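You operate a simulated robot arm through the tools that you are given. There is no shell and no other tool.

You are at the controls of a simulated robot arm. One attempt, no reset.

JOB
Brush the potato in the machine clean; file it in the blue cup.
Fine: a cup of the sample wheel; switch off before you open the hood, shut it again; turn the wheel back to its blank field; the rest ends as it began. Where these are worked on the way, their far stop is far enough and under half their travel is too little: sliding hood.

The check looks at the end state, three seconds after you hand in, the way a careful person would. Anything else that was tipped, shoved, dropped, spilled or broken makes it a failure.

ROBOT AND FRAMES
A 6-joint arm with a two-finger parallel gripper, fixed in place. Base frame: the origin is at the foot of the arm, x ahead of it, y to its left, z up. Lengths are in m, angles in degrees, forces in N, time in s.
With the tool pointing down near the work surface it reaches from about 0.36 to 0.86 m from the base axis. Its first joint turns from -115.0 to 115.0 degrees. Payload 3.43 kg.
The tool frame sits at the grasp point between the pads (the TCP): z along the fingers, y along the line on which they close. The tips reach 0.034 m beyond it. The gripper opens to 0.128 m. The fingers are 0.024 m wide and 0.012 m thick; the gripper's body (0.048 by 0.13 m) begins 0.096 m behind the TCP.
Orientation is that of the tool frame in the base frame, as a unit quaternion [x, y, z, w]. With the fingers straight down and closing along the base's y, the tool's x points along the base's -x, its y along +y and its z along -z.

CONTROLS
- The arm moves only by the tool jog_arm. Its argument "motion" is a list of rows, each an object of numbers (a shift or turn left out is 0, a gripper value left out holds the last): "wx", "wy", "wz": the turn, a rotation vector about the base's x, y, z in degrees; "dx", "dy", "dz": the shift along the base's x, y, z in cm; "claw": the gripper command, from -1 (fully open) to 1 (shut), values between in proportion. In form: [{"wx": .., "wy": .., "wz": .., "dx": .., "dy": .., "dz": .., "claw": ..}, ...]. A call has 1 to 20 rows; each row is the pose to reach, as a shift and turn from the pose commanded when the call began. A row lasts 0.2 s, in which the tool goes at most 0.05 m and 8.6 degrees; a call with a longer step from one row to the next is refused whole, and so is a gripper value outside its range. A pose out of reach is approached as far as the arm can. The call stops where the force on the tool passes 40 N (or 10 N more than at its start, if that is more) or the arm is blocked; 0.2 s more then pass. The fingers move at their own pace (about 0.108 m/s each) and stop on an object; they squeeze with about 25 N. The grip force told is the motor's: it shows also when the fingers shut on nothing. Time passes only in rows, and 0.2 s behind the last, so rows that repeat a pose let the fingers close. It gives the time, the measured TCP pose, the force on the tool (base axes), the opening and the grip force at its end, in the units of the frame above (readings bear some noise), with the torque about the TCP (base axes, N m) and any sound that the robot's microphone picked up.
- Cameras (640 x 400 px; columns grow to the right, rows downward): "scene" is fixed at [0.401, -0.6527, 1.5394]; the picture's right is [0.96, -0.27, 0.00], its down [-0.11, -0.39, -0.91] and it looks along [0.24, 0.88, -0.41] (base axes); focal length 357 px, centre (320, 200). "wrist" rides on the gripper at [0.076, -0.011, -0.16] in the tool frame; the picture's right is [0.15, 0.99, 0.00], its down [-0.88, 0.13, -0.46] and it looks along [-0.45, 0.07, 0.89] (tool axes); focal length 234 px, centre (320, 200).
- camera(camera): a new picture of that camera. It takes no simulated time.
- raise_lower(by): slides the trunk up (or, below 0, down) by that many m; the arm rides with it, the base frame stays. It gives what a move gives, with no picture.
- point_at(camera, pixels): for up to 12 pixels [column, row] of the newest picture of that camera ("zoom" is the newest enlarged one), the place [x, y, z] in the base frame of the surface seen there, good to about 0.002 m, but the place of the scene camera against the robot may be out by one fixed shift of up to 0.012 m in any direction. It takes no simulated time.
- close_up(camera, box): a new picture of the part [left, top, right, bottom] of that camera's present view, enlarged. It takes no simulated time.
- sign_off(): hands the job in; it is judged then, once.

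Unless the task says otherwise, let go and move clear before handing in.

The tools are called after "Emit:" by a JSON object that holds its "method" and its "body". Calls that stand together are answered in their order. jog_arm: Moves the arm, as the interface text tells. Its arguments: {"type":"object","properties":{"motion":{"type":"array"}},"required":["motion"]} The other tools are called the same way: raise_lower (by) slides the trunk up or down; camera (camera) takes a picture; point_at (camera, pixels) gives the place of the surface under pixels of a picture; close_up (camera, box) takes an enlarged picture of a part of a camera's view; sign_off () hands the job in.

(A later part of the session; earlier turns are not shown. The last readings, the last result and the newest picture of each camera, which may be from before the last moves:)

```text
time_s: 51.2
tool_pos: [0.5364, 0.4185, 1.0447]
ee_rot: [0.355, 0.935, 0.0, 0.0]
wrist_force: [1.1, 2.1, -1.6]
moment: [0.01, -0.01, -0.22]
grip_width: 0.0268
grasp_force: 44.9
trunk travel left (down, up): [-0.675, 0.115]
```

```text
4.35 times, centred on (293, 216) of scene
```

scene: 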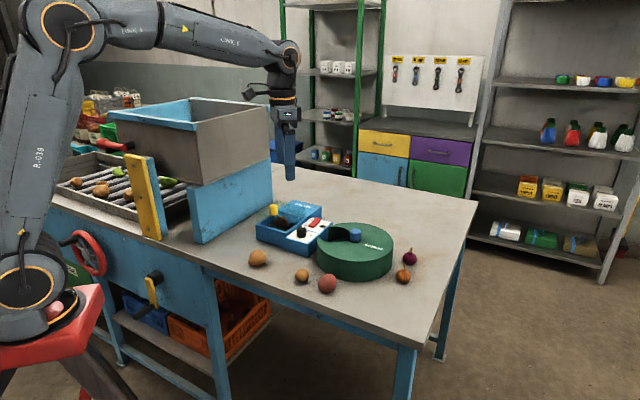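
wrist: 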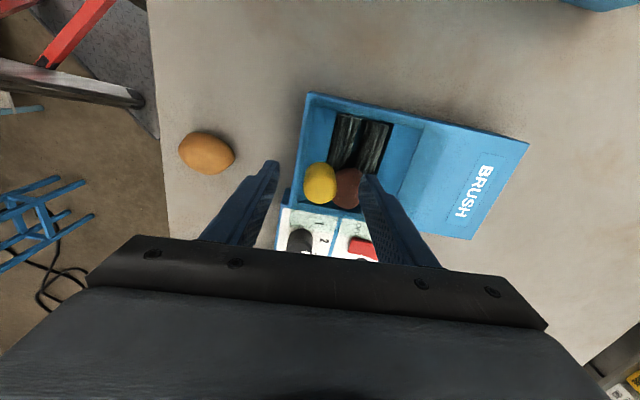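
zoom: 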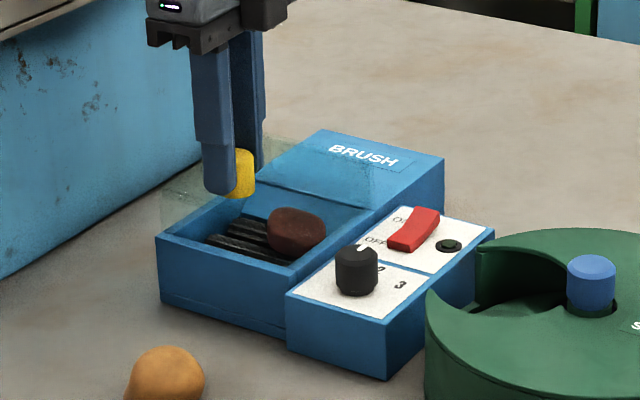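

I have the knob, at width 0.027. I'll push the hood along +u, first 4 cm, watching the force.

Emit:
{"method": "jog_arm", "body": {"motion": [{"dx": 0.67, "dy": 0.74}, {"dx": 1.34, "dy": 1.48}, {"dx": 2.02, "dy": 2.22}, {"dx": 2.69, "dy": 2.96}]}}

Emit:
{"method": "close_up", "body": {"camera": "scene", "box": [240, 170, 346, 262]}}

```text
time_s: 52.2
tool_pos: [0.5639, 0.447, 1.0437]
ee_rot: [0.356, 0.934, 0.0, 0.002]
wrist_force: [16.1, -16.7, -2.0]
moment: [0.17, -0.11, -0.44]
grip_width: 0.0267
grasp_force: 44.4
trunk travel left (down, up): [-0.675, 0.115]
```

```text
4.35 times, centred on (293, 216) of scene
```

zoom: 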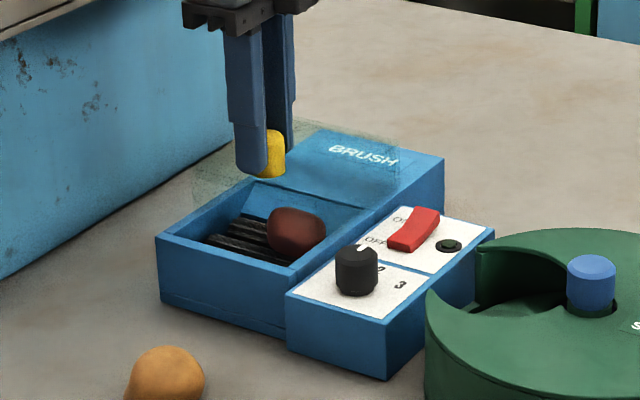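

The hood slid about 4 cm. There is a sideways force of about 23 N toward −v, so the true slide axis is a bit closer to x than I pushed. I'll measure the machine's long edge to fix the direction.

Emit:
{"method": "camera", "body": {"camera": "wrist"}}

Emit:
{"method": "close_up", "body": {"camera": "wrist", "box": [200, 70, 520, 270]}}

```text
taken
```

wrist: 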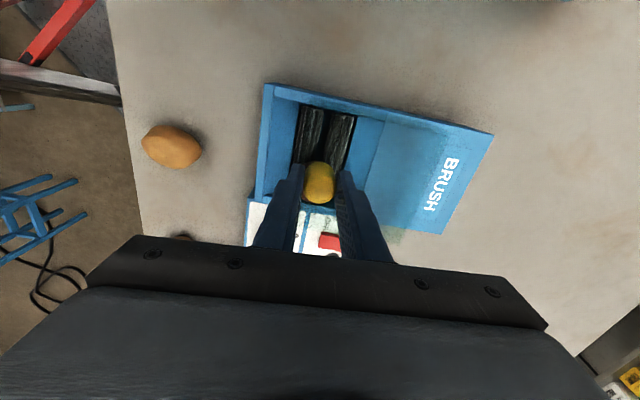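

```text
2.00 times, centred on (360, 170) of wrist
```

zoom: 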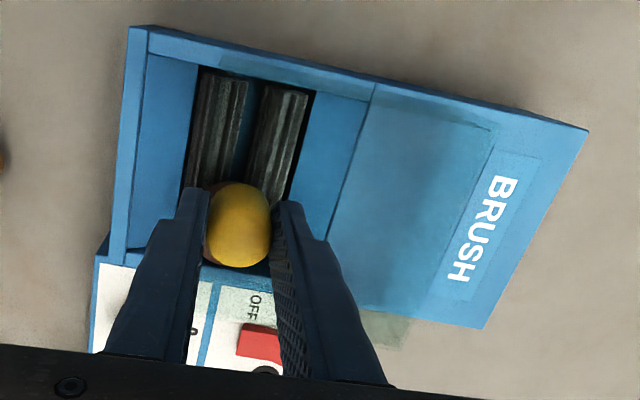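

Emit:
{"method": "point_at", "body": {"camera": "zoom", "pixels": [[145, 34], [200, 48], [300, 75], [380, 92], [470, 112], [560, 132], [580, 135], [482, 322], [530, 230], [370, 110], [330, 225], [122, 150]]}}

```text
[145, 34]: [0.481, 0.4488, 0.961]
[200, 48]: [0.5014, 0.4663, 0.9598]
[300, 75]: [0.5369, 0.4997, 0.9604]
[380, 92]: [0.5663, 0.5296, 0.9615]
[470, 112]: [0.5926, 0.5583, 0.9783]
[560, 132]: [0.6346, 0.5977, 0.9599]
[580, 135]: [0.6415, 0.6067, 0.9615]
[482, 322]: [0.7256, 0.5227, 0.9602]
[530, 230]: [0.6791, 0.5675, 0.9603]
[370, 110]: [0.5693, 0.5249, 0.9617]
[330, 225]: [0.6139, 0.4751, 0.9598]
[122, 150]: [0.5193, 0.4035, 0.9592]
```

The long edge lies at 45°, so u=(0.707, 0.707), not 48°. I'll correct the line and keep sliding the hood.

Emit:
{"method": "jog_arm", "body": {"motion": [{"dx": 0.85, "dy": 0.58}, {"dx": 1.55, "dy": 1.28}, {"dx": 2.26, "dy": 1.99}, {"dx": 2.97, "dy": 2.7}]}}

Emit:
{"method": "close_up", "body": {"camera": "scene", "box": [240, 170, 346, 262]}}

```text
time_s: 53.2
tool_pos: [0.5922, 0.4757, 1.044]
ee_rot: [0.355, 0.935, 0.001, 0.0]
wrist_force: [6.5, -6.8, 10.5]
moment: [-0.31, -0.36, -0.23]
grip_width: 0.0271
grasp_force: 44.9
trunk travel left (down, up): [-0.675, 0.115]
```

```text
4.35 times, centred on (293, 216) of scene
```

zoom: 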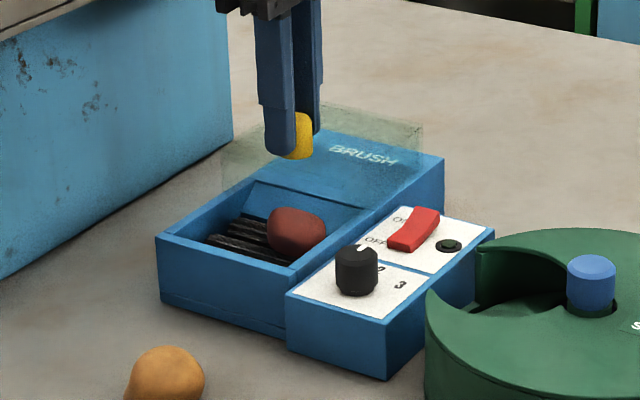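

Sideways force is down to 9 N. I'll continue toward the far stop.

Emit:
{"method": "jog_arm", "body": {"motion": [{"dx": 0.74, "dy": 0.68}, {"dx": 1.44, "dy": 1.38}, {"dx": 2.15, "dy": 2.09}, {"dx": 2.86, "dy": 2.8}]}}

Emit:
{"method": "close_up", "body": {"camera": "scene", "box": [240, 170, 346, 262]}}

```text
time_s: 54.2
tool_pos: [0.6128, 0.4958, 1.0442]
ee_rot: [0.355, 0.935, -0.007, -0.004]
wrist_force: [-19.2, -17.5, 16.3]
moment: [0.28, -0.38, -0.26]
grip_width: 0.0274
grasp_force: 44.9
trunk travel left (down, up): [-0.675, 0.115]
stopped in row 4: the force on the tool passed its limit at 52 N (the readings are from after the stop); the commanded pose is now the measured one
```

```text
4.35 times, centred on (293, 216) of scene
```

zoom: 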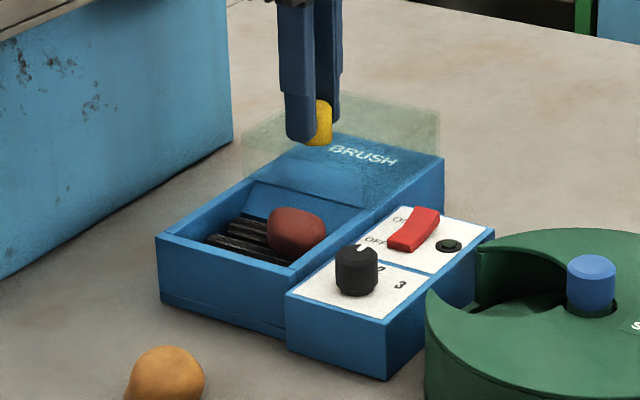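

The hood hit its far stop after about 0.108 m of travel, and the potato is exposed. I'll release the knob and lift clear.

Emit:
{"method": "jog_arm", "body": {"motion": [{"claw": -0.1}, {"claw": -0.1}, {"dz": 2}, {"dz": 6}, {"dz": 10}, {"dz": 10}]}}

Emit:
{"method": "camera", "body": {"camera": "wrist"}}

Emit:
{"method": "close_up", "body": {"camera": "scene", "box": [240, 170, 346, 262]}}

```text
time_s: 55.6
tool_pos: [0.6135, 0.4987, 1.1401]
ee_rot: [0.355, 0.935, -0.008, -0.004]
wrist_force: [0.3, 0.1, 0.1]
moment: [-0.01, -0.02, -0.03]
grip_width: 0.0708
grasp_force: 0.2
trunk travel left (down, up): [-0.675, 0.115]
```

```text
taken
```

wrist: 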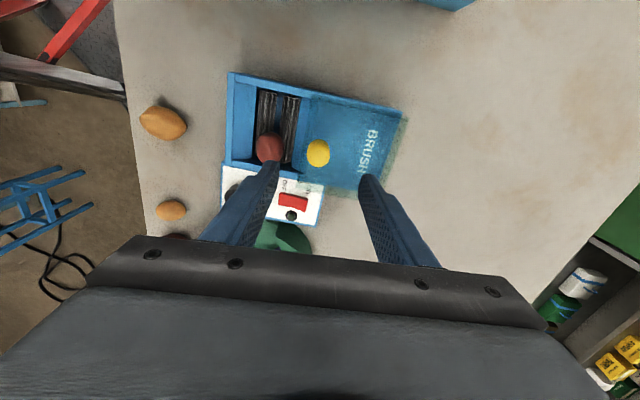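

```text
4.35 times, centred on (293, 216) of scene
```

zoom: 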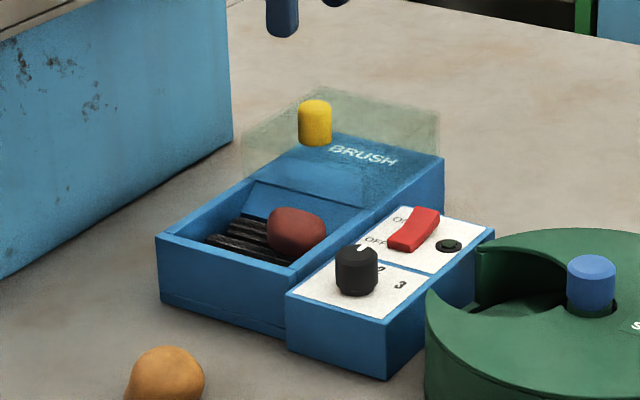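

Now the potato is uncovered, at (269,147) in the wrist view. I'll zoom to judge whether it is clean and compare it with the table potatoes.

Emit:
{"method": "close_up", "body": {"camera": "wrist", "box": [225, 70, 345, 170]}}

Emit:
{"method": "close_up", "body": {"camera": "scene", "box": [250, 200, 350, 300]}}

Emit:
{"method": "close_up", "body": {"camera": "scene", "box": [276, 208, 308, 228]}}

```text
4.00 times, centred on (285, 120) of wrist
```

zoom: 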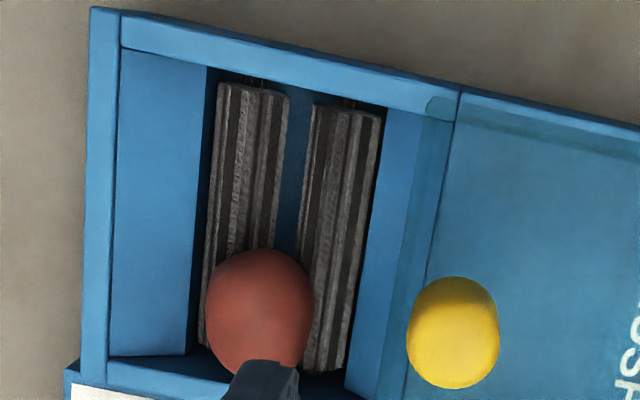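

```text
4.00 times, centred on (300, 250) of scene
```

zoom: 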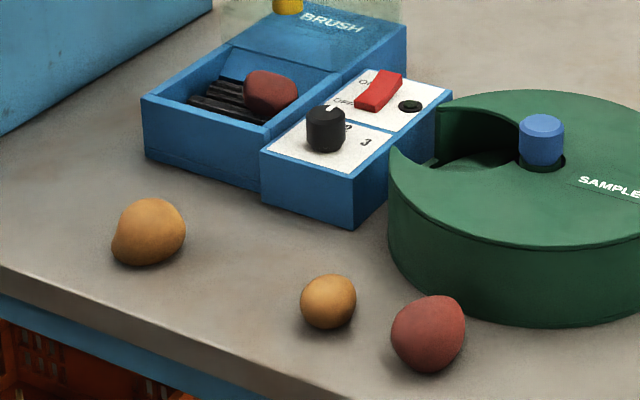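

```text
16.00 times, centred on (292, 218) of scene
```

zoom: 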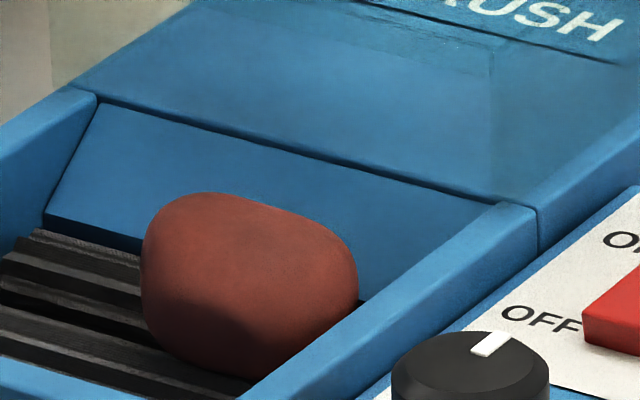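

The potato is a clean brick red all over, like the red one on the table. The gripper is free, so I'll set the wheel to blue first and hover over its knob to study the window.

Emit:
{"method": "jog_arm", "body": {"motion": [{"dx": 2, "dy": -3.7, "wx": 0.7, "wy": -0.75, "wz": -3.4}, {"dx": 4, "dy": -7.4, "wx": 0.7, "wy": -0.75, "wz": -3.4}, {"dx": 6, "dy": -11.1, "wx": 0.7, "wy": -0.75, "wz": -3.4}, {"dx": 8, "dy": -14.8, "wx": 0.7, "wy": -0.75, "wz": -3.4}, {"dx": 10, "dy": -18.5, "wx": 0.7, "wy": -0.75, "wz": -3.4}, {"dx": 12, "dy": -22.2, "wx": 0.7, "wy": -0.75, "wz": -3.4}, {"dx": 14, "dy": -26, "wx": 0.7, "wy": -0.75, "wz": -3.4}, {"dx": 14, "dy": -26, "wx": 0.7, "wy": -0.75, "wz": -3.4}]}}

Emit:
{"method": "camera", "body": {"camera": "wrist"}}

Emit:
{"method": "camera", "body": {"camera": "scene"}}

```text
time_s: 57.4
tool_pos: [0.7535, 0.236, 1.1405]
ee_rot: [0.383, 0.924, 0.002, 0.001]
wrist_force: [-0.6, 0.4, 0.9]
moment: [0.0, 0.01, 0.03]
grip_width: 0.0706
grasp_force: 0.1
trunk travel left (down, up): [-0.675, 0.115]
```

```text
taken
```

wrist: 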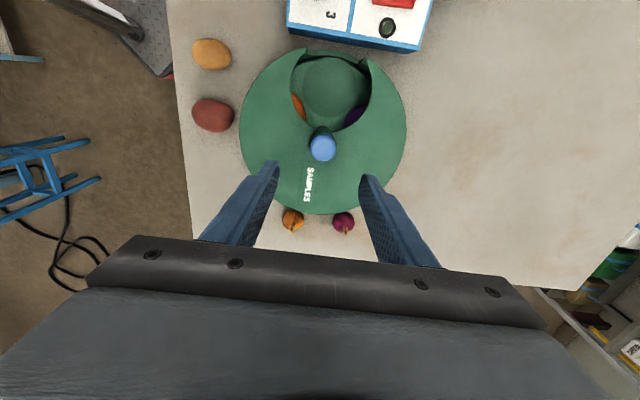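

```text
taken
```

scene: 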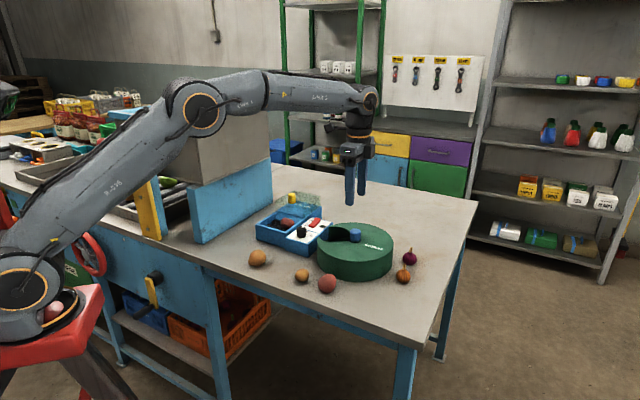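

The window shows the blank green field in the middle, with orange to the left and purple to the right. I'll zoom in and measure the knob and window.

Emit:
{"method": "close_up", "body": {"camera": "wrist", "box": [235, 40, 411, 216]}}

Emit:
{"method": "point_at", "body": {"camera": "wrist", "pixels": [[322, 148], [322, 140], [322, 156], [312, 148], [332, 148], [335, 85], [298, 105], [353, 115], [300, 60], [368, 65], [270, 110], [330, 50]]}}

```text
2.27 times, centred on (323, 128) of wrist
```

zoom: 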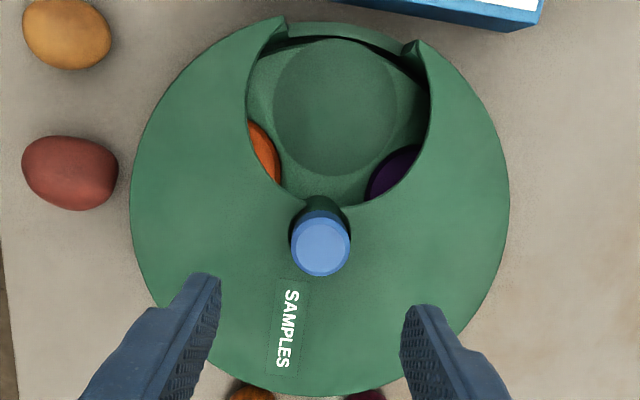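

```text
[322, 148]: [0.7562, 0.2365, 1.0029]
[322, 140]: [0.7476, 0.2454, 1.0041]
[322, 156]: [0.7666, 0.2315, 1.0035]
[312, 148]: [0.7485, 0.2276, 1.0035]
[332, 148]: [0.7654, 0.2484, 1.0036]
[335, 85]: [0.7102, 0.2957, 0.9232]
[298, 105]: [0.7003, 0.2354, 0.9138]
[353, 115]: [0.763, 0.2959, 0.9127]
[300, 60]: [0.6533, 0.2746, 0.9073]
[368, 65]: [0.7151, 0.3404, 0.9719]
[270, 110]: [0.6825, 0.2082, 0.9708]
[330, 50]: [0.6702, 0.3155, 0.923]
```

The knob's top centre is about (0.757, 0.237, 1.0035) and the lid is at 0.971. The layout suggests five fields at 72°. I'll lower over the knob and grip it.

Emit:
{"method": "jog_arm", "body": {"motion": [{"dx": 0.35, "dy": 0.1, "dz": -4}, {"dx": 0.35, "dy": 0.1, "dz": -8}, {"dx": 0.35, "dy": 0.1, "dz": -11}, {"dx": 0.35, "dy": 0.1, "dz": -12.7}, {"dx": 0.35, "dy": 0.1, "dz": -12.7}, {"dx": 0.35, "dy": 0.1, "dz": -12.7, "claw": 1}, {"dx": 0.35, "dy": 0.1, "dz": -12.7, "claw": 1}, {"dx": 0.35, "dy": 0.1, "dz": -12.7, "claw": 1}]}}

Emit:
{"method": "camera", "body": {"camera": "wrist"}}

Emit:
{"method": "close_up", "body": {"camera": "scene", "box": [300, 190, 410, 290]}}

```text
time_s: 59.2
tool_pos: [0.7599, 0.2372, 1.0159]
ee_rot: [0.383, 0.924, 0.002, 0.0]
wrist_force: [-0.3, 0.0, -0.8]
moment: [-0.58, 0.28, 0.01]
grip_width: 0.0337
grasp_force: 44.9
trunk travel left (down, up): [-0.675, 0.115]
```

```text
taken
```

wrist: 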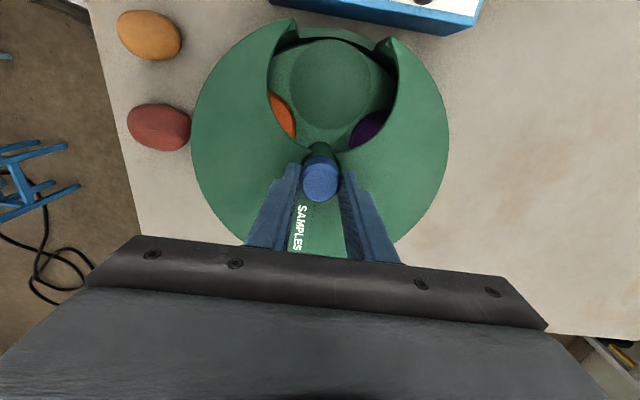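

```text
4.00 times, centred on (355, 240) of scene
```

zoom: 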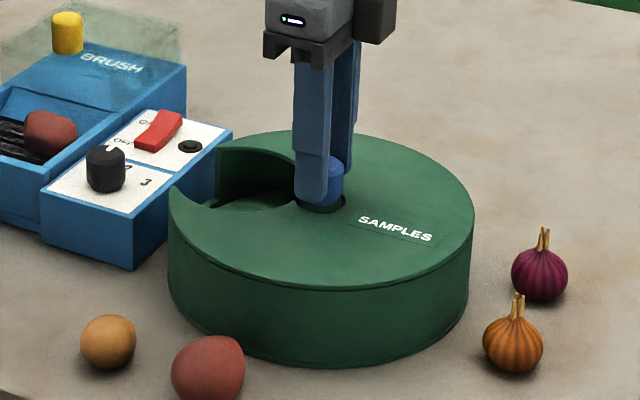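

I have the knob, at width 0.034. I'll turn it counter-clockwise a little first to see how the wheel follows.

Emit:
{"method": "jog_arm", "body": {"motion": [{"wz": 5}, {"wz": 10}, {"wz": 15}, {"wz": 20}, {"wz": 20}]}}

Emit:
{"method": "camera", "body": {"camera": "wrist"}}

Emit:
{"method": "close_up", "body": {"camera": "scene", "box": [300, 190, 410, 290]}}

```text
time_s: 60.4
tool_pos: [0.7593, 0.2371, 1.0184]
ee_rot: [0.215, 0.977, 0.003, 0.002]
wrist_force: [8.8, -0.1, 9.8]
moment: [-0.23, 0.52, 0.01]
grip_width: 0.0336
grasp_force: 44.8
trunk travel left (down, up): [-0.675, 0.115]
```

```text
taken
```

wrist: 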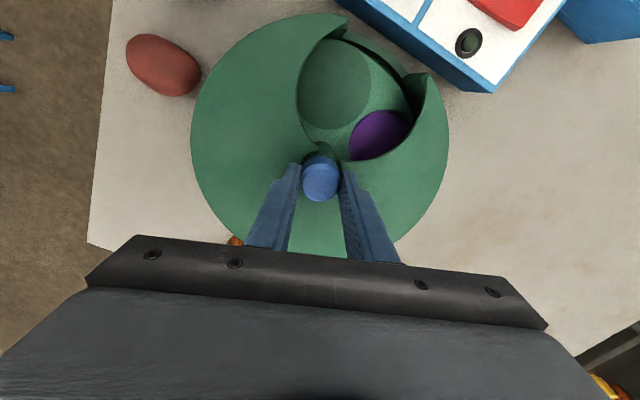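

```text
4.00 times, centred on (355, 240) of scene
```

zoom: 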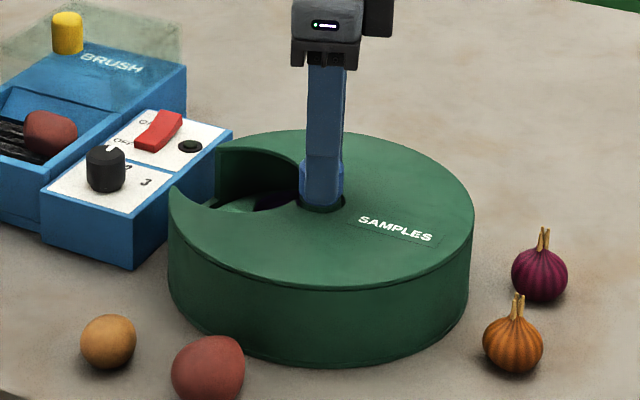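

The wheel turns with the knob and purple is moving in. I'll continue to about 72° in total.

Emit:
{"method": "jog_arm", "body": {"motion": [{"wz": 7}, {"wz": 14}, {"wz": 21}, {"wz": 28}, {"wz": 35}, {"wz": 42}, {"wz": 48}, {"wz": 52}, {"wz": 52}]}}

Emit:
{"method": "camera", "body": {"camera": "wrist"}}

Emit:
{"method": "close_up", "body": {"camera": "scene", "box": [300, 190, 410, 290]}}

```text
time_s: 62.4
tool_pos: [0.76, 0.2382, 1.0177]
ee_rot: [-0.234, 0.972, 0.002, 0.001]
wrist_force: [25.7, 13.9, 20.1]
moment: [-0.16, -0.79, 0.02]
grip_width: 0.0335
grasp_force: 45.5
trunk travel left (down, up): [-0.675, 0.115]
```

```text
taken
```

wrist: 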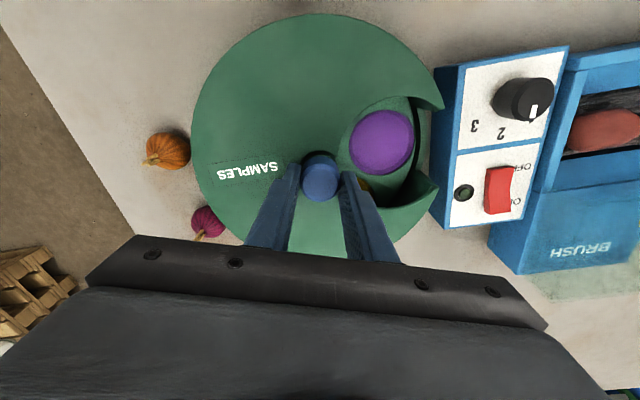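

```text
4.00 times, centred on (355, 240) of scene
```

zoom: 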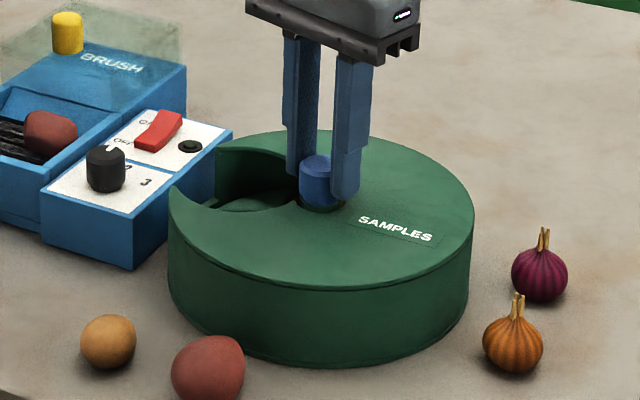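

Purple is in the window, and the next cup's edge shows at about (365,185). I'll zoom to identify it.

Emit:
{"method": "close_up", "body": {"camera": "wrist", "box": [330, 90, 450, 215]}}

```text
3.20 times, centred on (390, 152) of wrist
```

zoom: 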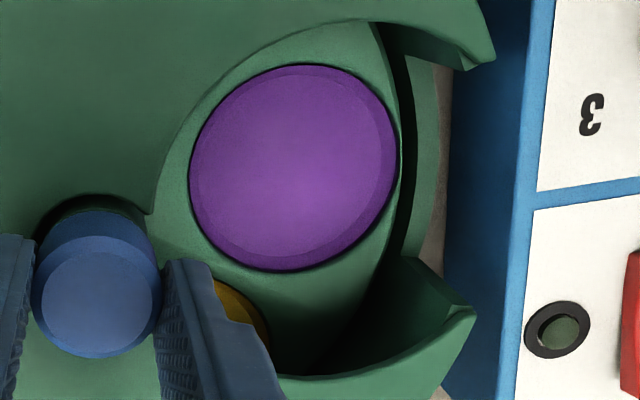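

The next cup is yellow, so the order is blank, purple, yellow, then presumably blue, then orange. Side force has built up to about 29 N, so I'll release, re-centre 1.4 mm in +y and slightly higher, re-grip and turn another 72°.

Emit:
{"method": "jog_arm", "body": {"motion": [{"claw": 0.2}, {"claw": 0.2}, {"dy": 0.14, "dz": 0.15, "claw": 0.2}, {"dy": 0.14, "dz": 0.15, "claw": 1}, {"dy": 0.14, "dz": 0.15, "claw": 1}, {"dy": 0.14, "dz": 0.15, "claw": 1}]}}

```text
time_s: 63.8
tool_pos: [0.7581, 0.2376, 1.0152]
ee_rot: [-0.233, 0.972, 0.001, -0.001]
wrist_force: [-1.6, -4.6, -4.5]
moment: [-0.84, -0.26, 0.01]
grip_width: 0.0333
grasp_force: 45.5
trunk travel left (down, up): [-0.675, 0.115]
```

Forces are small again. I'll turn another 72°.

Emit:
{"method": "jog_arm", "body": {"motion": [{"wz": 8}, {"wz": 16}, {"wz": 24}, {"wz": 32}, {"wz": 40}, {"wz": 48}, {"wz": 56}, {"wz": 64}, {"wz": 72}, {"wz": 72}]}}

Emit:
{"method": "camera", "body": {"camera": "wrist"}}

Emit:
{"method": "camera", "body": {"camera": "scene"}}

```text
time_s: 66.0
tool_pos: [0.7585, 0.2372, 1.0166]
ee_rot: [0.761, -0.649, 0.0, 0.002]
wrist_force: [-12.7, -15.3, -11.9]
moment: [-0.85, -0.36, 0.0]
grip_width: 0.0337
grasp_force: 45.3
trunk travel left (down, up): [-0.675, 0.115]
```

```text
taken
```

wrist: 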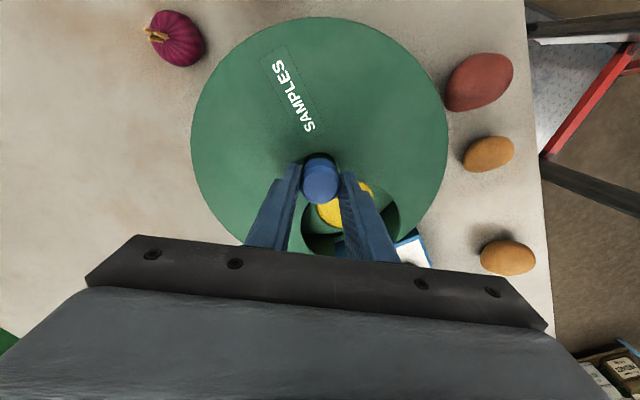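

```text
taken
```

scene: 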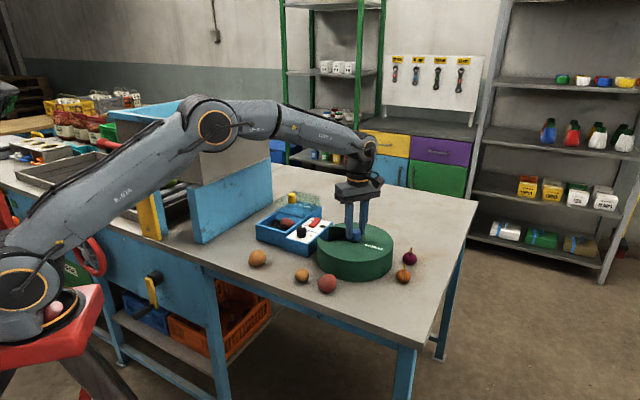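

Yellow is now in the window. I'll release, turn the open gripper back to look at the window and for a fresh grip.

Emit:
{"method": "jog_arm", "body": {"motion": [{"claw": 0.0}, {"claw": 0.0}, {"dz": 2}, {"dz": 4, "wz": -8}, {"dz": 4, "wz": -16}, {"dz": 4, "wz": -24}, {"dz": 4, "wz": -32}, {"dz": 4, "wz": -40}, {"dz": 4, "wz": -48}, {"dz": 4, "wz": -56}, {"dz": 4, "wz": -64}, {"dz": 4, "wz": -72}, {"dz": 4, "wz": -80}, {"dz": 4, "wz": -88}, {"dz": 4, "wz": -96}, {"dz": 4, "wz": -104}, {"dz": 4, "wz": -112}, {"dz": 4, "wz": -120}, {"dz": 4, "wz": -120}]}}

Emit:
{"method": "camera", "body": {"camera": "wrist"}}

```text
time_s: 70.0
tool_pos: [0.7591, 0.239, 1.0569]
ee_rot: [0.184, 0.983, 0.002, 0.0]
wrist_force: [-0.2, -1.7, 0.5]
moment: [-0.01, -0.02, -0.03]
grip_width: 0.0639
grasp_force: 0.1
trunk travel left (down, up): [-0.675, 0.115]
```

```text
taken
```

wrist: 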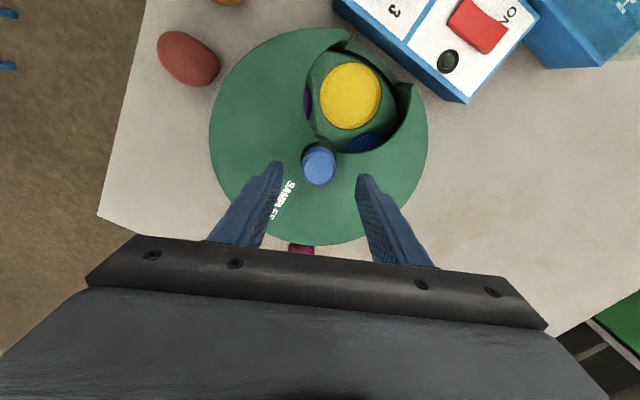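

Yellow is centred, purple is on the left and blue is next at (365,140). I'll measure the knob centre precisely before gripping again.

Emit:
{"method": "close_up", "body": {"camera": "wrist", "box": [270, 50, 430, 200]}}

Emit:
{"method": "point_at", "body": {"camera": "wrist", "pixels": [[319, 158], [319, 168], [319, 178], [308, 168], [330, 168], [350, 95], [321, 95], [378, 95], [350, 68], [350, 124]]}}

```text
2.67 times, centred on (350, 125) of wrist
```

zoom: 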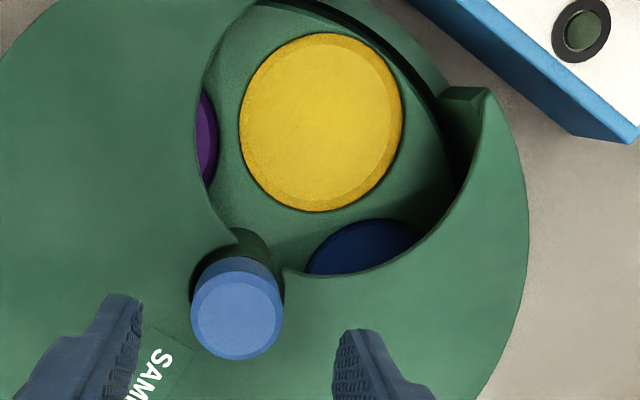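

```text
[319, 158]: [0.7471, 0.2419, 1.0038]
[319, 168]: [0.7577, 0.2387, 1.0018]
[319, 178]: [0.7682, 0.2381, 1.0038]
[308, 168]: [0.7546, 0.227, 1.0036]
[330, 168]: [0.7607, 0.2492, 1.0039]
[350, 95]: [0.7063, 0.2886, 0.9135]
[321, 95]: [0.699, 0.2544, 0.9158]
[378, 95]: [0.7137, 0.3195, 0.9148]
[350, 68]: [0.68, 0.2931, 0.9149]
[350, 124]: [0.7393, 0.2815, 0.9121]
```

The knob is at (0.757, 0.239), and the yellow cup at (0.7065, 0.287) is right in the window at about 135°. I'll lower, grip, and turn 72° to bring blue in.

Emit:
{"method": "jog_arm", "body": {"motion": [{"dx": -0.15, "dz": -2}, {"dx": -0.15, "dz": -4}, {"dx": -0.15, "dz": -4.1, "claw": 1}, {"dx": -0.15, "dz": -4.1, "claw": 1}, {"dx": -0.15, "dz": -4.1, "claw": 1}, {"dx": -0.15, "dz": -4.1, "claw": 1}, {"dx": -0.15, "dz": -4.1, "wz": 8}, {"dx": -0.15, "dz": -4.1, "wz": 16}, {"dx": -0.15, "dz": -4.1, "wz": 24}, {"dx": -0.15, "dz": -4.1, "wz": 32}, {"dx": -0.15, "dz": -4.1, "wz": 40}, {"dx": -0.15, "dz": -4.1, "wz": 48}, {"dx": -0.15, "dz": -4.1, "wz": 56}, {"dx": -0.15, "dz": -4.1, "wz": 64}, {"dx": -0.15, "dz": -4.1, "wz": 72}, {"dx": -0.15, "dz": -4.1, "wz": 72}]}}

Emit:
{"method": "camera", "body": {"camera": "wrist"}}

```text
time_s: 73.4
tool_pos: [0.7588, 0.2369, 1.0153]
ee_rot: [-0.431, 0.902, 0.001, 0.0]
wrist_force: [6.0, -9.6, -0.6]
moment: [-0.25, -0.37, -0.51]
grip_width: 0.0334
grasp_force: 45.0
trunk travel left (down, up): [-0.675, 0.115]
```

```text
taken
```

wrist: 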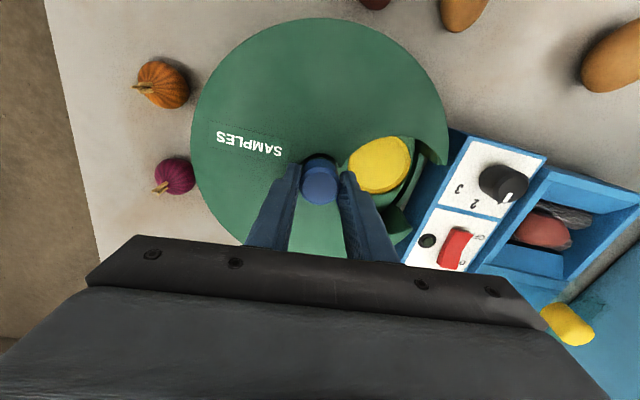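

Yellow barely moved, and there is a 0.5 N·m resisting torque. The wheel seems to have a stop in this direction, so the fingers slipped. I'll zoom to verify.

Emit:
{"method": "close_up", "body": {"camera": "wrist", "box": [300, 100, 460, 250]}}

Emit:
{"method": "point_at", "body": {"camera": "wrist", "pixels": [[379, 165], [350, 165], [408, 165], [379, 140], [379, 190]]}}

```text
2.67 times, centred on (380, 175) of wrist
```

zoom: 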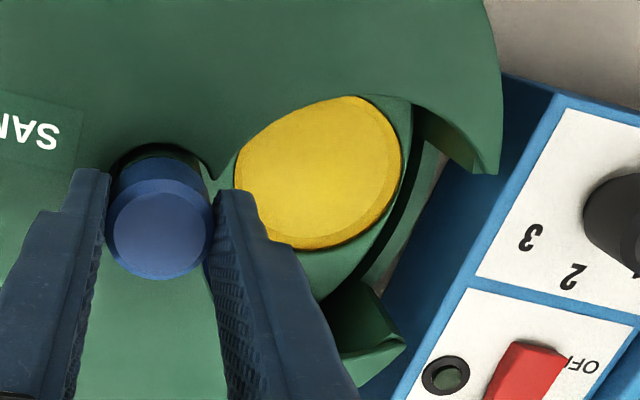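

```text
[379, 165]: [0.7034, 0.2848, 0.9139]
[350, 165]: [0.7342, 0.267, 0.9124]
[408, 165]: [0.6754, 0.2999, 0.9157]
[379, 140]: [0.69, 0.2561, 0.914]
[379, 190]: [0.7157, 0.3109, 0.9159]
```

The wheel moved only about 4° beyond yellow, so there is an end stop here. Blue must be reached the other way round, past blank and orange. I'll re-grip and turn clockwise.

Emit:
{"method": "jog_arm", "body": {"motion": [{"claw": 0.2}, {"claw": 0.2}, {"claw": 1}, {"claw": 1}, {"claw": 1}, {"wz": -8}, {"wz": -16}, {"wz": -24}, {"wz": -32}, {"wz": -40}, {"wz": -48}, {"wz": -56}, {"wz": -64}, {"wz": -72}, {"wz": -80}, {"wz": -80}]}}

Emit:
{"method": "camera", "body": {"camera": "wrist"}}

```text
time_s: 76.8
tool_pos: [0.7569, 0.2381, 1.0141]
ee_rot: [0.251, 0.968, 0.001, 0.001]
wrist_force: [17.3, -4.3, 0.2]
moment: [-0.67, -0.03, -0.01]
grip_width: 0.0337
grasp_force: 45.4
trunk travel left (down, up): [-0.675, 0.115]
```

```text
taken
```

wrist: 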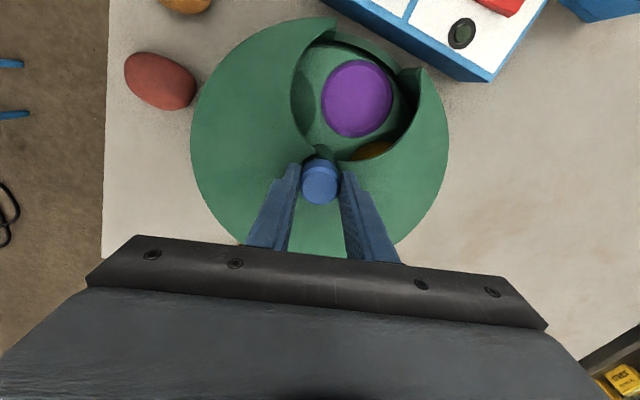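

Purple is back in the window, so the wheel turns this way. I'll re-grip to relieve force and continue clockwise.

Emit:
{"method": "jog_arm", "body": {"motion": [{"claw": 0.2}, {"claw": 0.2}, {"claw": 1}, {"claw": 1}, {"claw": 1}, {"wz": -8}, {"wz": -16}, {"wz": -24}, {"wz": -32}, {"wz": -40}, {"wz": -48}, {"wz": -56}, {"wz": -64}, {"wz": -72}, {"wz": -72}]}}

Emit:
{"method": "camera", "body": {"camera": "wrist"}}

Emit:
{"method": "camera", "body": {"camera": "scene"}}

```text
time_s: 80.0
tool_pos: [0.7587, 0.2405, 1.0148]
ee_rot: [0.772, 0.635, 0.003, 0.002]
wrist_force: [22.6, 15.1, -3.2]
moment: [0.17, -0.02, 0.07]
grip_width: 0.0335
grasp_force: 44.5
trunk travel left (down, up): [-0.675, 0.115]
```

```text
taken
```

wrist: 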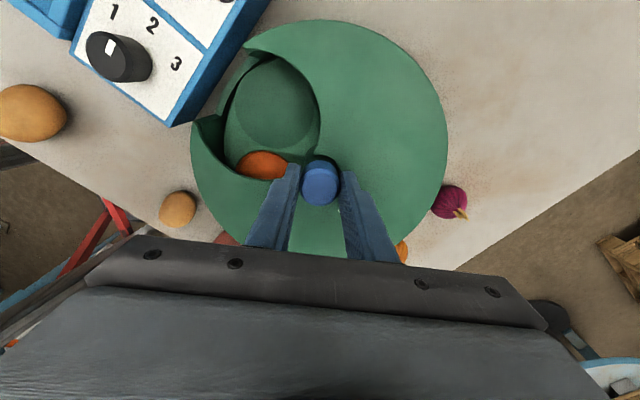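

```text
taken
```

scene: 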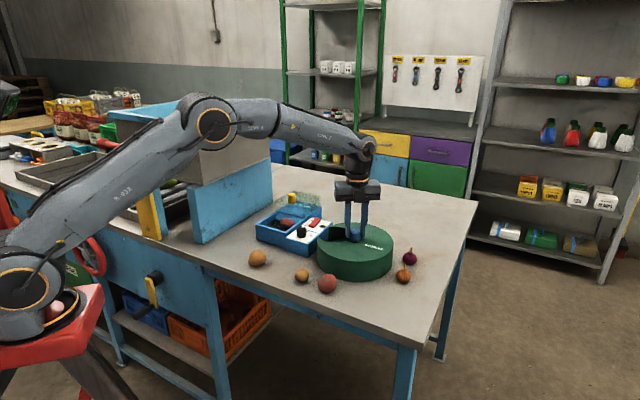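

Blank is in the window again, with orange to the left. I'll release, lift slightly and swing the gripper back +144° for a fresh clockwise turn.

Emit:
{"method": "jog_arm", "body": {"motion": [{"claw": 0.0}, {"claw": 0.0}, {"dz": 2.5, "wz": 8}, {"dz": 4, "wz": 16}, {"dz": 4, "wz": 24}, {"dz": 4, "wz": 32}, {"dz": 4, "wz": 40}, {"dz": 4, "wz": 48}, {"dz": 4, "wz": 56}, {"dz": 4, "wz": 64}, {"dz": 4, "wz": 72}, {"dz": 4, "wz": 80}, {"dz": 4, "wz": 88}, {"dz": 4, "wz": 96}, {"dz": 4, "wz": 104}, {"dz": 4, "wz": 112}, {"dz": 4, "wz": 120}, {"dz": 4, "wz": 128}, {"dz": 4, "wz": 136}, {"dz": 4, "wz": 144}]}}

Emit:
{"method": "camera", "body": {"camera": "wrist"}}

```text
time_s: 84.2
tool_pos: [0.7575, 0.2387, 1.0555]
ee_rot: [-0.367, 0.93, 0.001, -0.001]
wrist_force: [0.4, -1.4, -0.5]
moment: [0.03, -0.01, -0.01]
grip_width: 0.0639
grasp_force: 0.0
trunk travel left (down, up): [-0.675, 0.115]
```

```text
taken
```

wrist: 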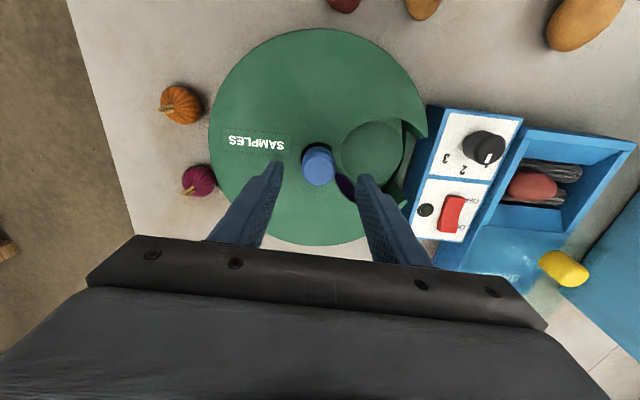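

The gripper is centred over the knob. I'll lower, grip and turn 72° clockwise to orange.

Emit:
{"method": "jog_arm", "body": {"motion": [{"dz": -2}, {"dz": -4}, {"dz": -4, "claw": 1}, {"dz": -4, "claw": 1}, {"dz": -4, "claw": 1}, {"dz": -4, "wz": -8}, {"dz": -4, "wz": -16}, {"dz": -4, "wz": -24}, {"dz": -4, "wz": -32}, {"dz": -4, "wz": -40}, {"dz": -4, "wz": -48}, {"dz": -4, "wz": -56}, {"dz": -4, "wz": -64}, {"dz": -4, "wz": -72}, {"dz": -4, "wz": -72}, {"dz": -4, "wz": -72, "claw": 0.2}, {"dz": -4, "wz": -72, "claw": 0.2}]}}

Emit:
{"method": "camera", "body": {"camera": "wrist"}}

```text
time_s: 87.8
tool_pos: [0.7563, 0.2399, 1.0151]
ee_rot: [0.25, 0.968, 0.002, -0.001]
wrist_force: [0.5, 0.0, 0.7]
moment: [0.01, 0.02, -0.02]
grip_width: 0.0512
grasp_force: 0.1
trunk travel left (down, up): [-0.675, 0.115]
```

```text
taken
```

wrist: 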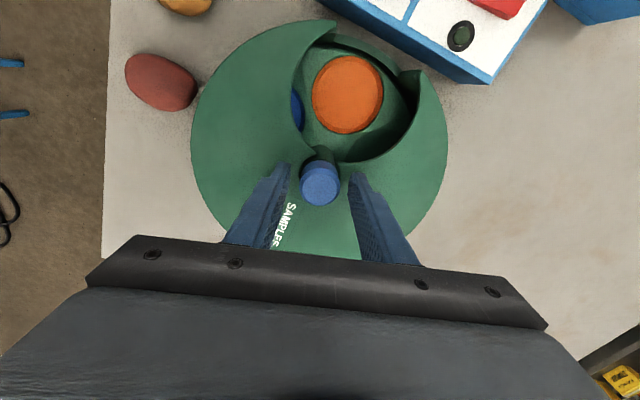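

Orange is in the window and blue is showing at the left (297,110). One more 72° clockwise.

Emit:
{"method": "jog_arm", "body": {"motion": [{"claw": 1}, {"claw": 1}, {"claw": 1}, {"wz": -8}, {"wz": -16}, {"wz": -24}, {"wz": -32}, {"wz": -40}, {"wz": -48}, {"wz": -56}, {"wz": -64}, {"wz": -72}, {"wz": -72}]}}

Emit:
{"method": "camera", "body": {"camera": "wrist"}}

```text
time_s: 90.6
tool_pos: [0.7591, 0.2405, 1.0165]
ee_rot: [0.772, 0.635, 0.003, 0.002]
wrist_force: [25.7, 13.4, 1.2]
moment: [0.12, -0.22, 0.03]
grip_width: 0.0334
grasp_force: 44.6
trunk travel left (down, up): [-0.675, 0.115]
```

```text
taken
```

wrist: 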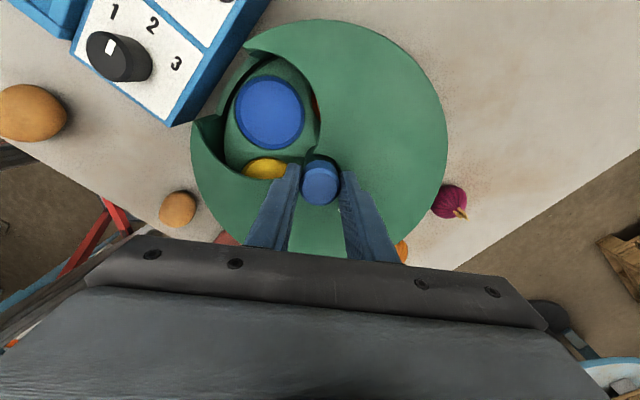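

Blue is in the window. I'll check how well it is centred.

Emit:
{"method": "close_up", "body": {"camera": "wrist", "box": [190, 40, 350, 200]}}

Emit:
{"method": "point_at", "body": {"camera": "wrist", "pixels": [[270, 112], [237, 112], [303, 112], [270, 80], [270, 145], [268, 165], [314, 105], [260, 60], [222, 140]]}}

```text
2.50 times, centred on (270, 120) of wrist
```

zoom: 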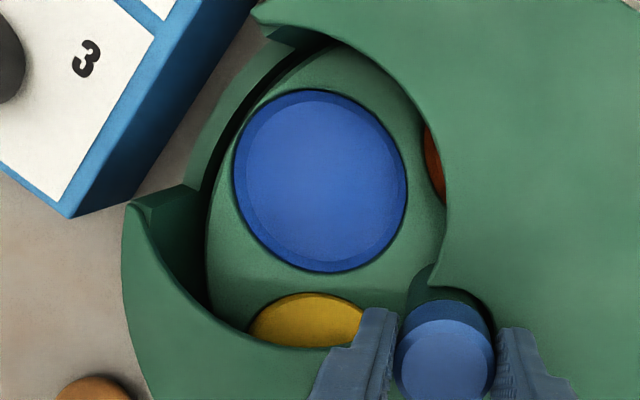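

```text
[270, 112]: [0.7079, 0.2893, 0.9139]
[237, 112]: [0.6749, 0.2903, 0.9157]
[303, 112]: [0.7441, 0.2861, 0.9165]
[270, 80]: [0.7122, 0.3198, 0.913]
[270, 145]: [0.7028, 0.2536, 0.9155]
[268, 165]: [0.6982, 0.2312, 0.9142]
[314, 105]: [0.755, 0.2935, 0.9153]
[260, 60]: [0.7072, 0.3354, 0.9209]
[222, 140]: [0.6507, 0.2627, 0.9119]
```

Blue is centred at 135° about the knob, which is exactly in the window. I'll release the knob, lift, and go back over the machine for the potato, turning to the machine's alignment on the way.

Emit:
{"method": "jog_arm", "body": {"motion": [{"claw": -0.1}, {"claw": -0.1}, {"dz": 4}, {"dz": 8}, {"dz": 12, "wz": 7}, {"dz": 12.5, "wz": 14}, {"dz": 12.5, "dx": -2, "dy": 2.5, "wz": 21}, {"dz": 12.5, "dx": -5, "dy": 5, "wz": 28}, {"dz": 12.5, "dx": -8, "dy": 7.5, "wz": 35}, {"dz": 12.5, "dx": -11, "dy": 10, "wz": 42}, {"dz": 12.5, "dx": -14, "dy": 12.5, "wz": 49}, {"dz": 12.5, "dx": -17, "dy": 15, "wz": 56.2}, {"dz": 12.5, "dx": -19, "dy": 17, "wz": 56.2}, {"dz": 12.5, "dx": -19, "dy": 17, "wz": 56.2}]}}

Emit:
{"method": "camera", "body": {"camera": "wrist"}}

Emit:
{"method": "close_up", "body": {"camera": "scene", "box": [240, 170, 400, 285]}}

```text
time_s: 93.6
tool_pos: [0.568, 0.4087, 1.1413]
ee_rot: [0.381, 0.925, 0.001, 0.001]
wrist_force: [0.3, 0.3, -0.5]
moment: [-0.01, -0.03, 0.02]
grip_width: 0.0703
grasp_force: 0.0
trunk travel left (down, up): [-0.675, 0.115]
```

```text
taken
```

wrist: 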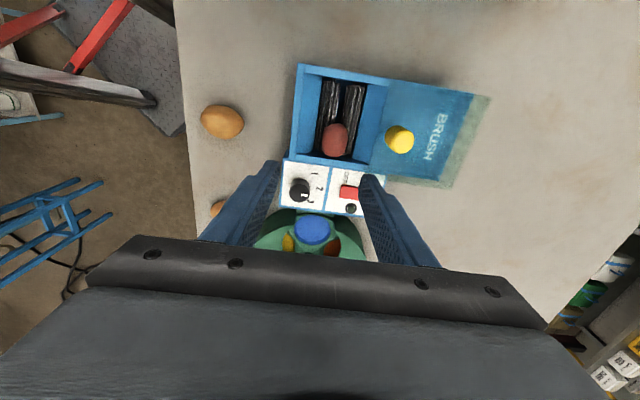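

```text
3.48 times, centred on (320, 228) of scene
```

zoom: 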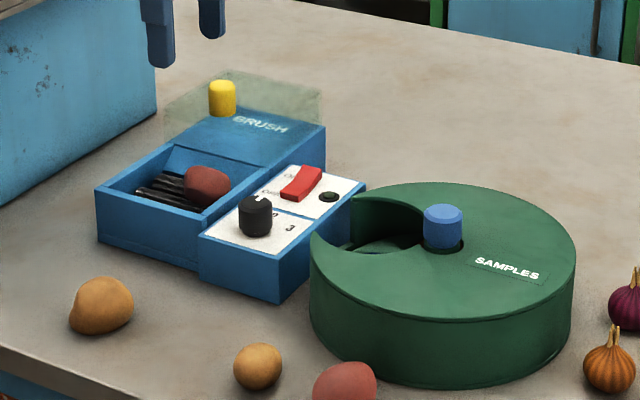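

Emit:
{"method": "close_up", "body": {"camera": "wrist", "box": [285, 55, 425, 165]}}

Emit:
{"method": "point_at", "body": {"camera": "wrist", "pixels": [[335, 140], [335, 125], [335, 155], [323, 140], [347, 140], [318, 135], [354, 135], [312, 120], [362, 115], [330, 95], [355, 95], [342, 90]]}}

```text
3.64 times, centred on (355, 110) of wrist
```

zoom: 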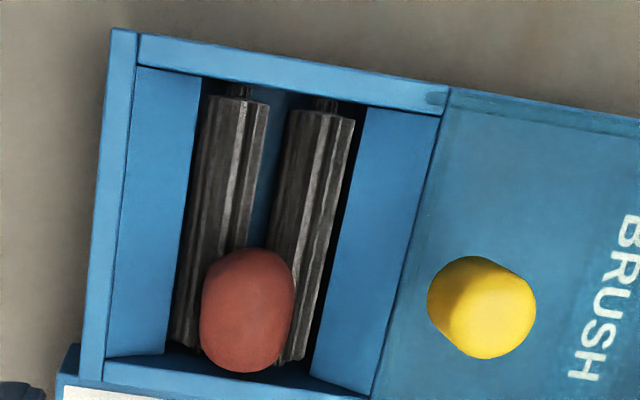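

```text
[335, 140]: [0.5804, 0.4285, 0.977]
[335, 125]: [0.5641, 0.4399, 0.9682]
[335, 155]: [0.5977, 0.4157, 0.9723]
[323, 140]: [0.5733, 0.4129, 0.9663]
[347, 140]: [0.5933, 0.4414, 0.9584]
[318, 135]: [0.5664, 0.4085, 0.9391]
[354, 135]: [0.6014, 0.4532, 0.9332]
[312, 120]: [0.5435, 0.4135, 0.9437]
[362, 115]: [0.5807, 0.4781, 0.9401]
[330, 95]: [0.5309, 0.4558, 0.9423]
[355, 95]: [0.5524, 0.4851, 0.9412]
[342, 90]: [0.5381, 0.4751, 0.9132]
```

The potato's top is at (0.580, 0.4285, 0.977). It sits between the rollers (tops at 0.942), with ramps on both sides. I'll measure the ramps and walls to choose a safe opening and depth.

Emit:
{"method": "point_at", "body": {"camera": "zoom", "pixels": [[130, 290], [145, 290], [160, 290], [175, 290], [100, 290], [330, 290], [350, 290], [370, 290], [385, 290], [250, 365], [205, 300], [294, 300]]}}

```text
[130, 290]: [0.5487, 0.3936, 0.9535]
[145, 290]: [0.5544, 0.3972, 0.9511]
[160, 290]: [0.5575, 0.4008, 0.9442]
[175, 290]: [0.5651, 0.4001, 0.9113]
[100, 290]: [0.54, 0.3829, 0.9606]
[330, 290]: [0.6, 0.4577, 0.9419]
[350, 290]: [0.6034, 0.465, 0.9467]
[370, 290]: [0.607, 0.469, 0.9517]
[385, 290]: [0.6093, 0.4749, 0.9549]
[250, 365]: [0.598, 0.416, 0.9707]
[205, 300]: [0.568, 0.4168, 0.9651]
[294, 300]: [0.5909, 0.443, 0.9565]
```

The ramp rises to 0.951 at u=0.673, so I need a narrow opening (about 0.054) with the tips at about 0.950. I'll hover just above the potato first and check the alignment.

Emit:
{"method": "jog_arm", "body": {"motion": [{"dx": 1.38, "dy": 2.04, "dz": 0, "claw": 0.156}, {"dx": 1.38, "dy": 2.04, "dz": -4}, {"dx": 1.38, "dy": 2.04, "dz": -8}, {"dx": 1.38, "dy": 2.04, "dz": -11.3}, {"dx": 1.38, "dy": 2.04, "dz": -11.3}]}}

Emit:
{"method": "camera", "body": {"camera": "wrist"}}

Emit:
{"method": "close_up", "body": {"camera": "scene", "box": [240, 180, 340, 260]}}

```text
time_s: 94.8
tool_pos: [0.5824, 0.43, 1.0263]
ee_rot: [0.381, 0.924, 0.003, 0.001]
wrist_force: [-0.8, 0.5, 0.4]
moment: [-0.01, -0.01, -0.02]
grip_width: 0.054
grasp_force: 0.0
trunk travel left (down, up): [-0.675, 0.115]
```

```text
taken
```

wrist: 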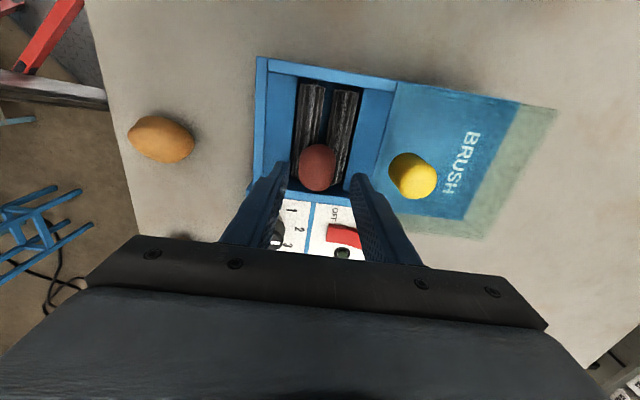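

```text
5.00 times, centred on (290, 220) of scene
```

zoom: 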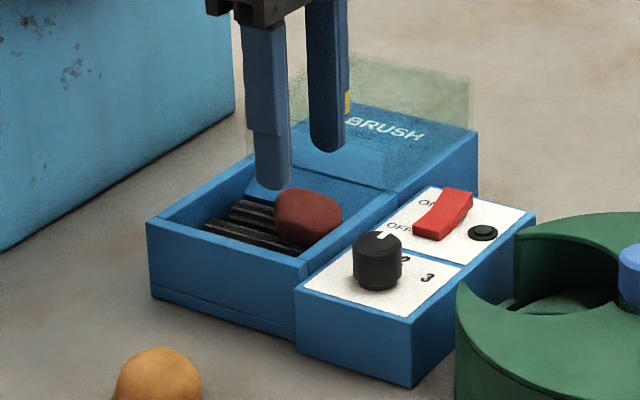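

The potato at (317,167) lies centred between the tips. I'll descend slowly to about z 0.984.

Emit:
{"method": "jog_arm", "body": {"motion": [{"dz": -1.5}, {"dz": -2.5}, {"dz": -3.3}, {"dz": -3.8}, {"dz": -4.2}, {"dz": -4.2}]}}

Emit:
{"method": "camera", "body": {"camera": "wrist"}}

Emit:
{"method": "close_up", "body": {"camera": "scene", "box": [260, 190, 320, 238]}}

```text
time_s: 96.2
tool_pos: [0.5809, 0.4289, 0.9857]
ee_rot: [0.381, 0.925, 0.002, 0.0]
wrist_force: [0.2, -0.1, -0.6]
moment: [0.02, 0.0, -0.03]
grip_width: 0.054
grasp_force: 0.1
trunk travel left (down, up): [-0.675, 0.115]
```

```text
taken
```

wrist: 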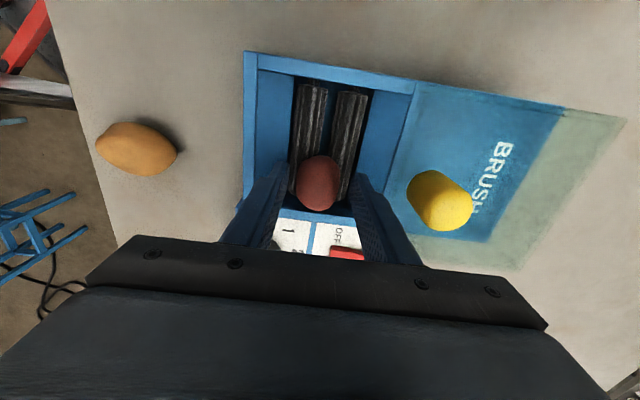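

```text
8.33 times, centred on (290, 214) of scene
```

zoom: 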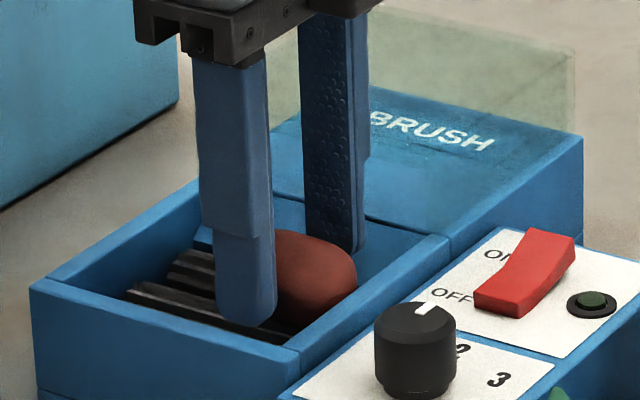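

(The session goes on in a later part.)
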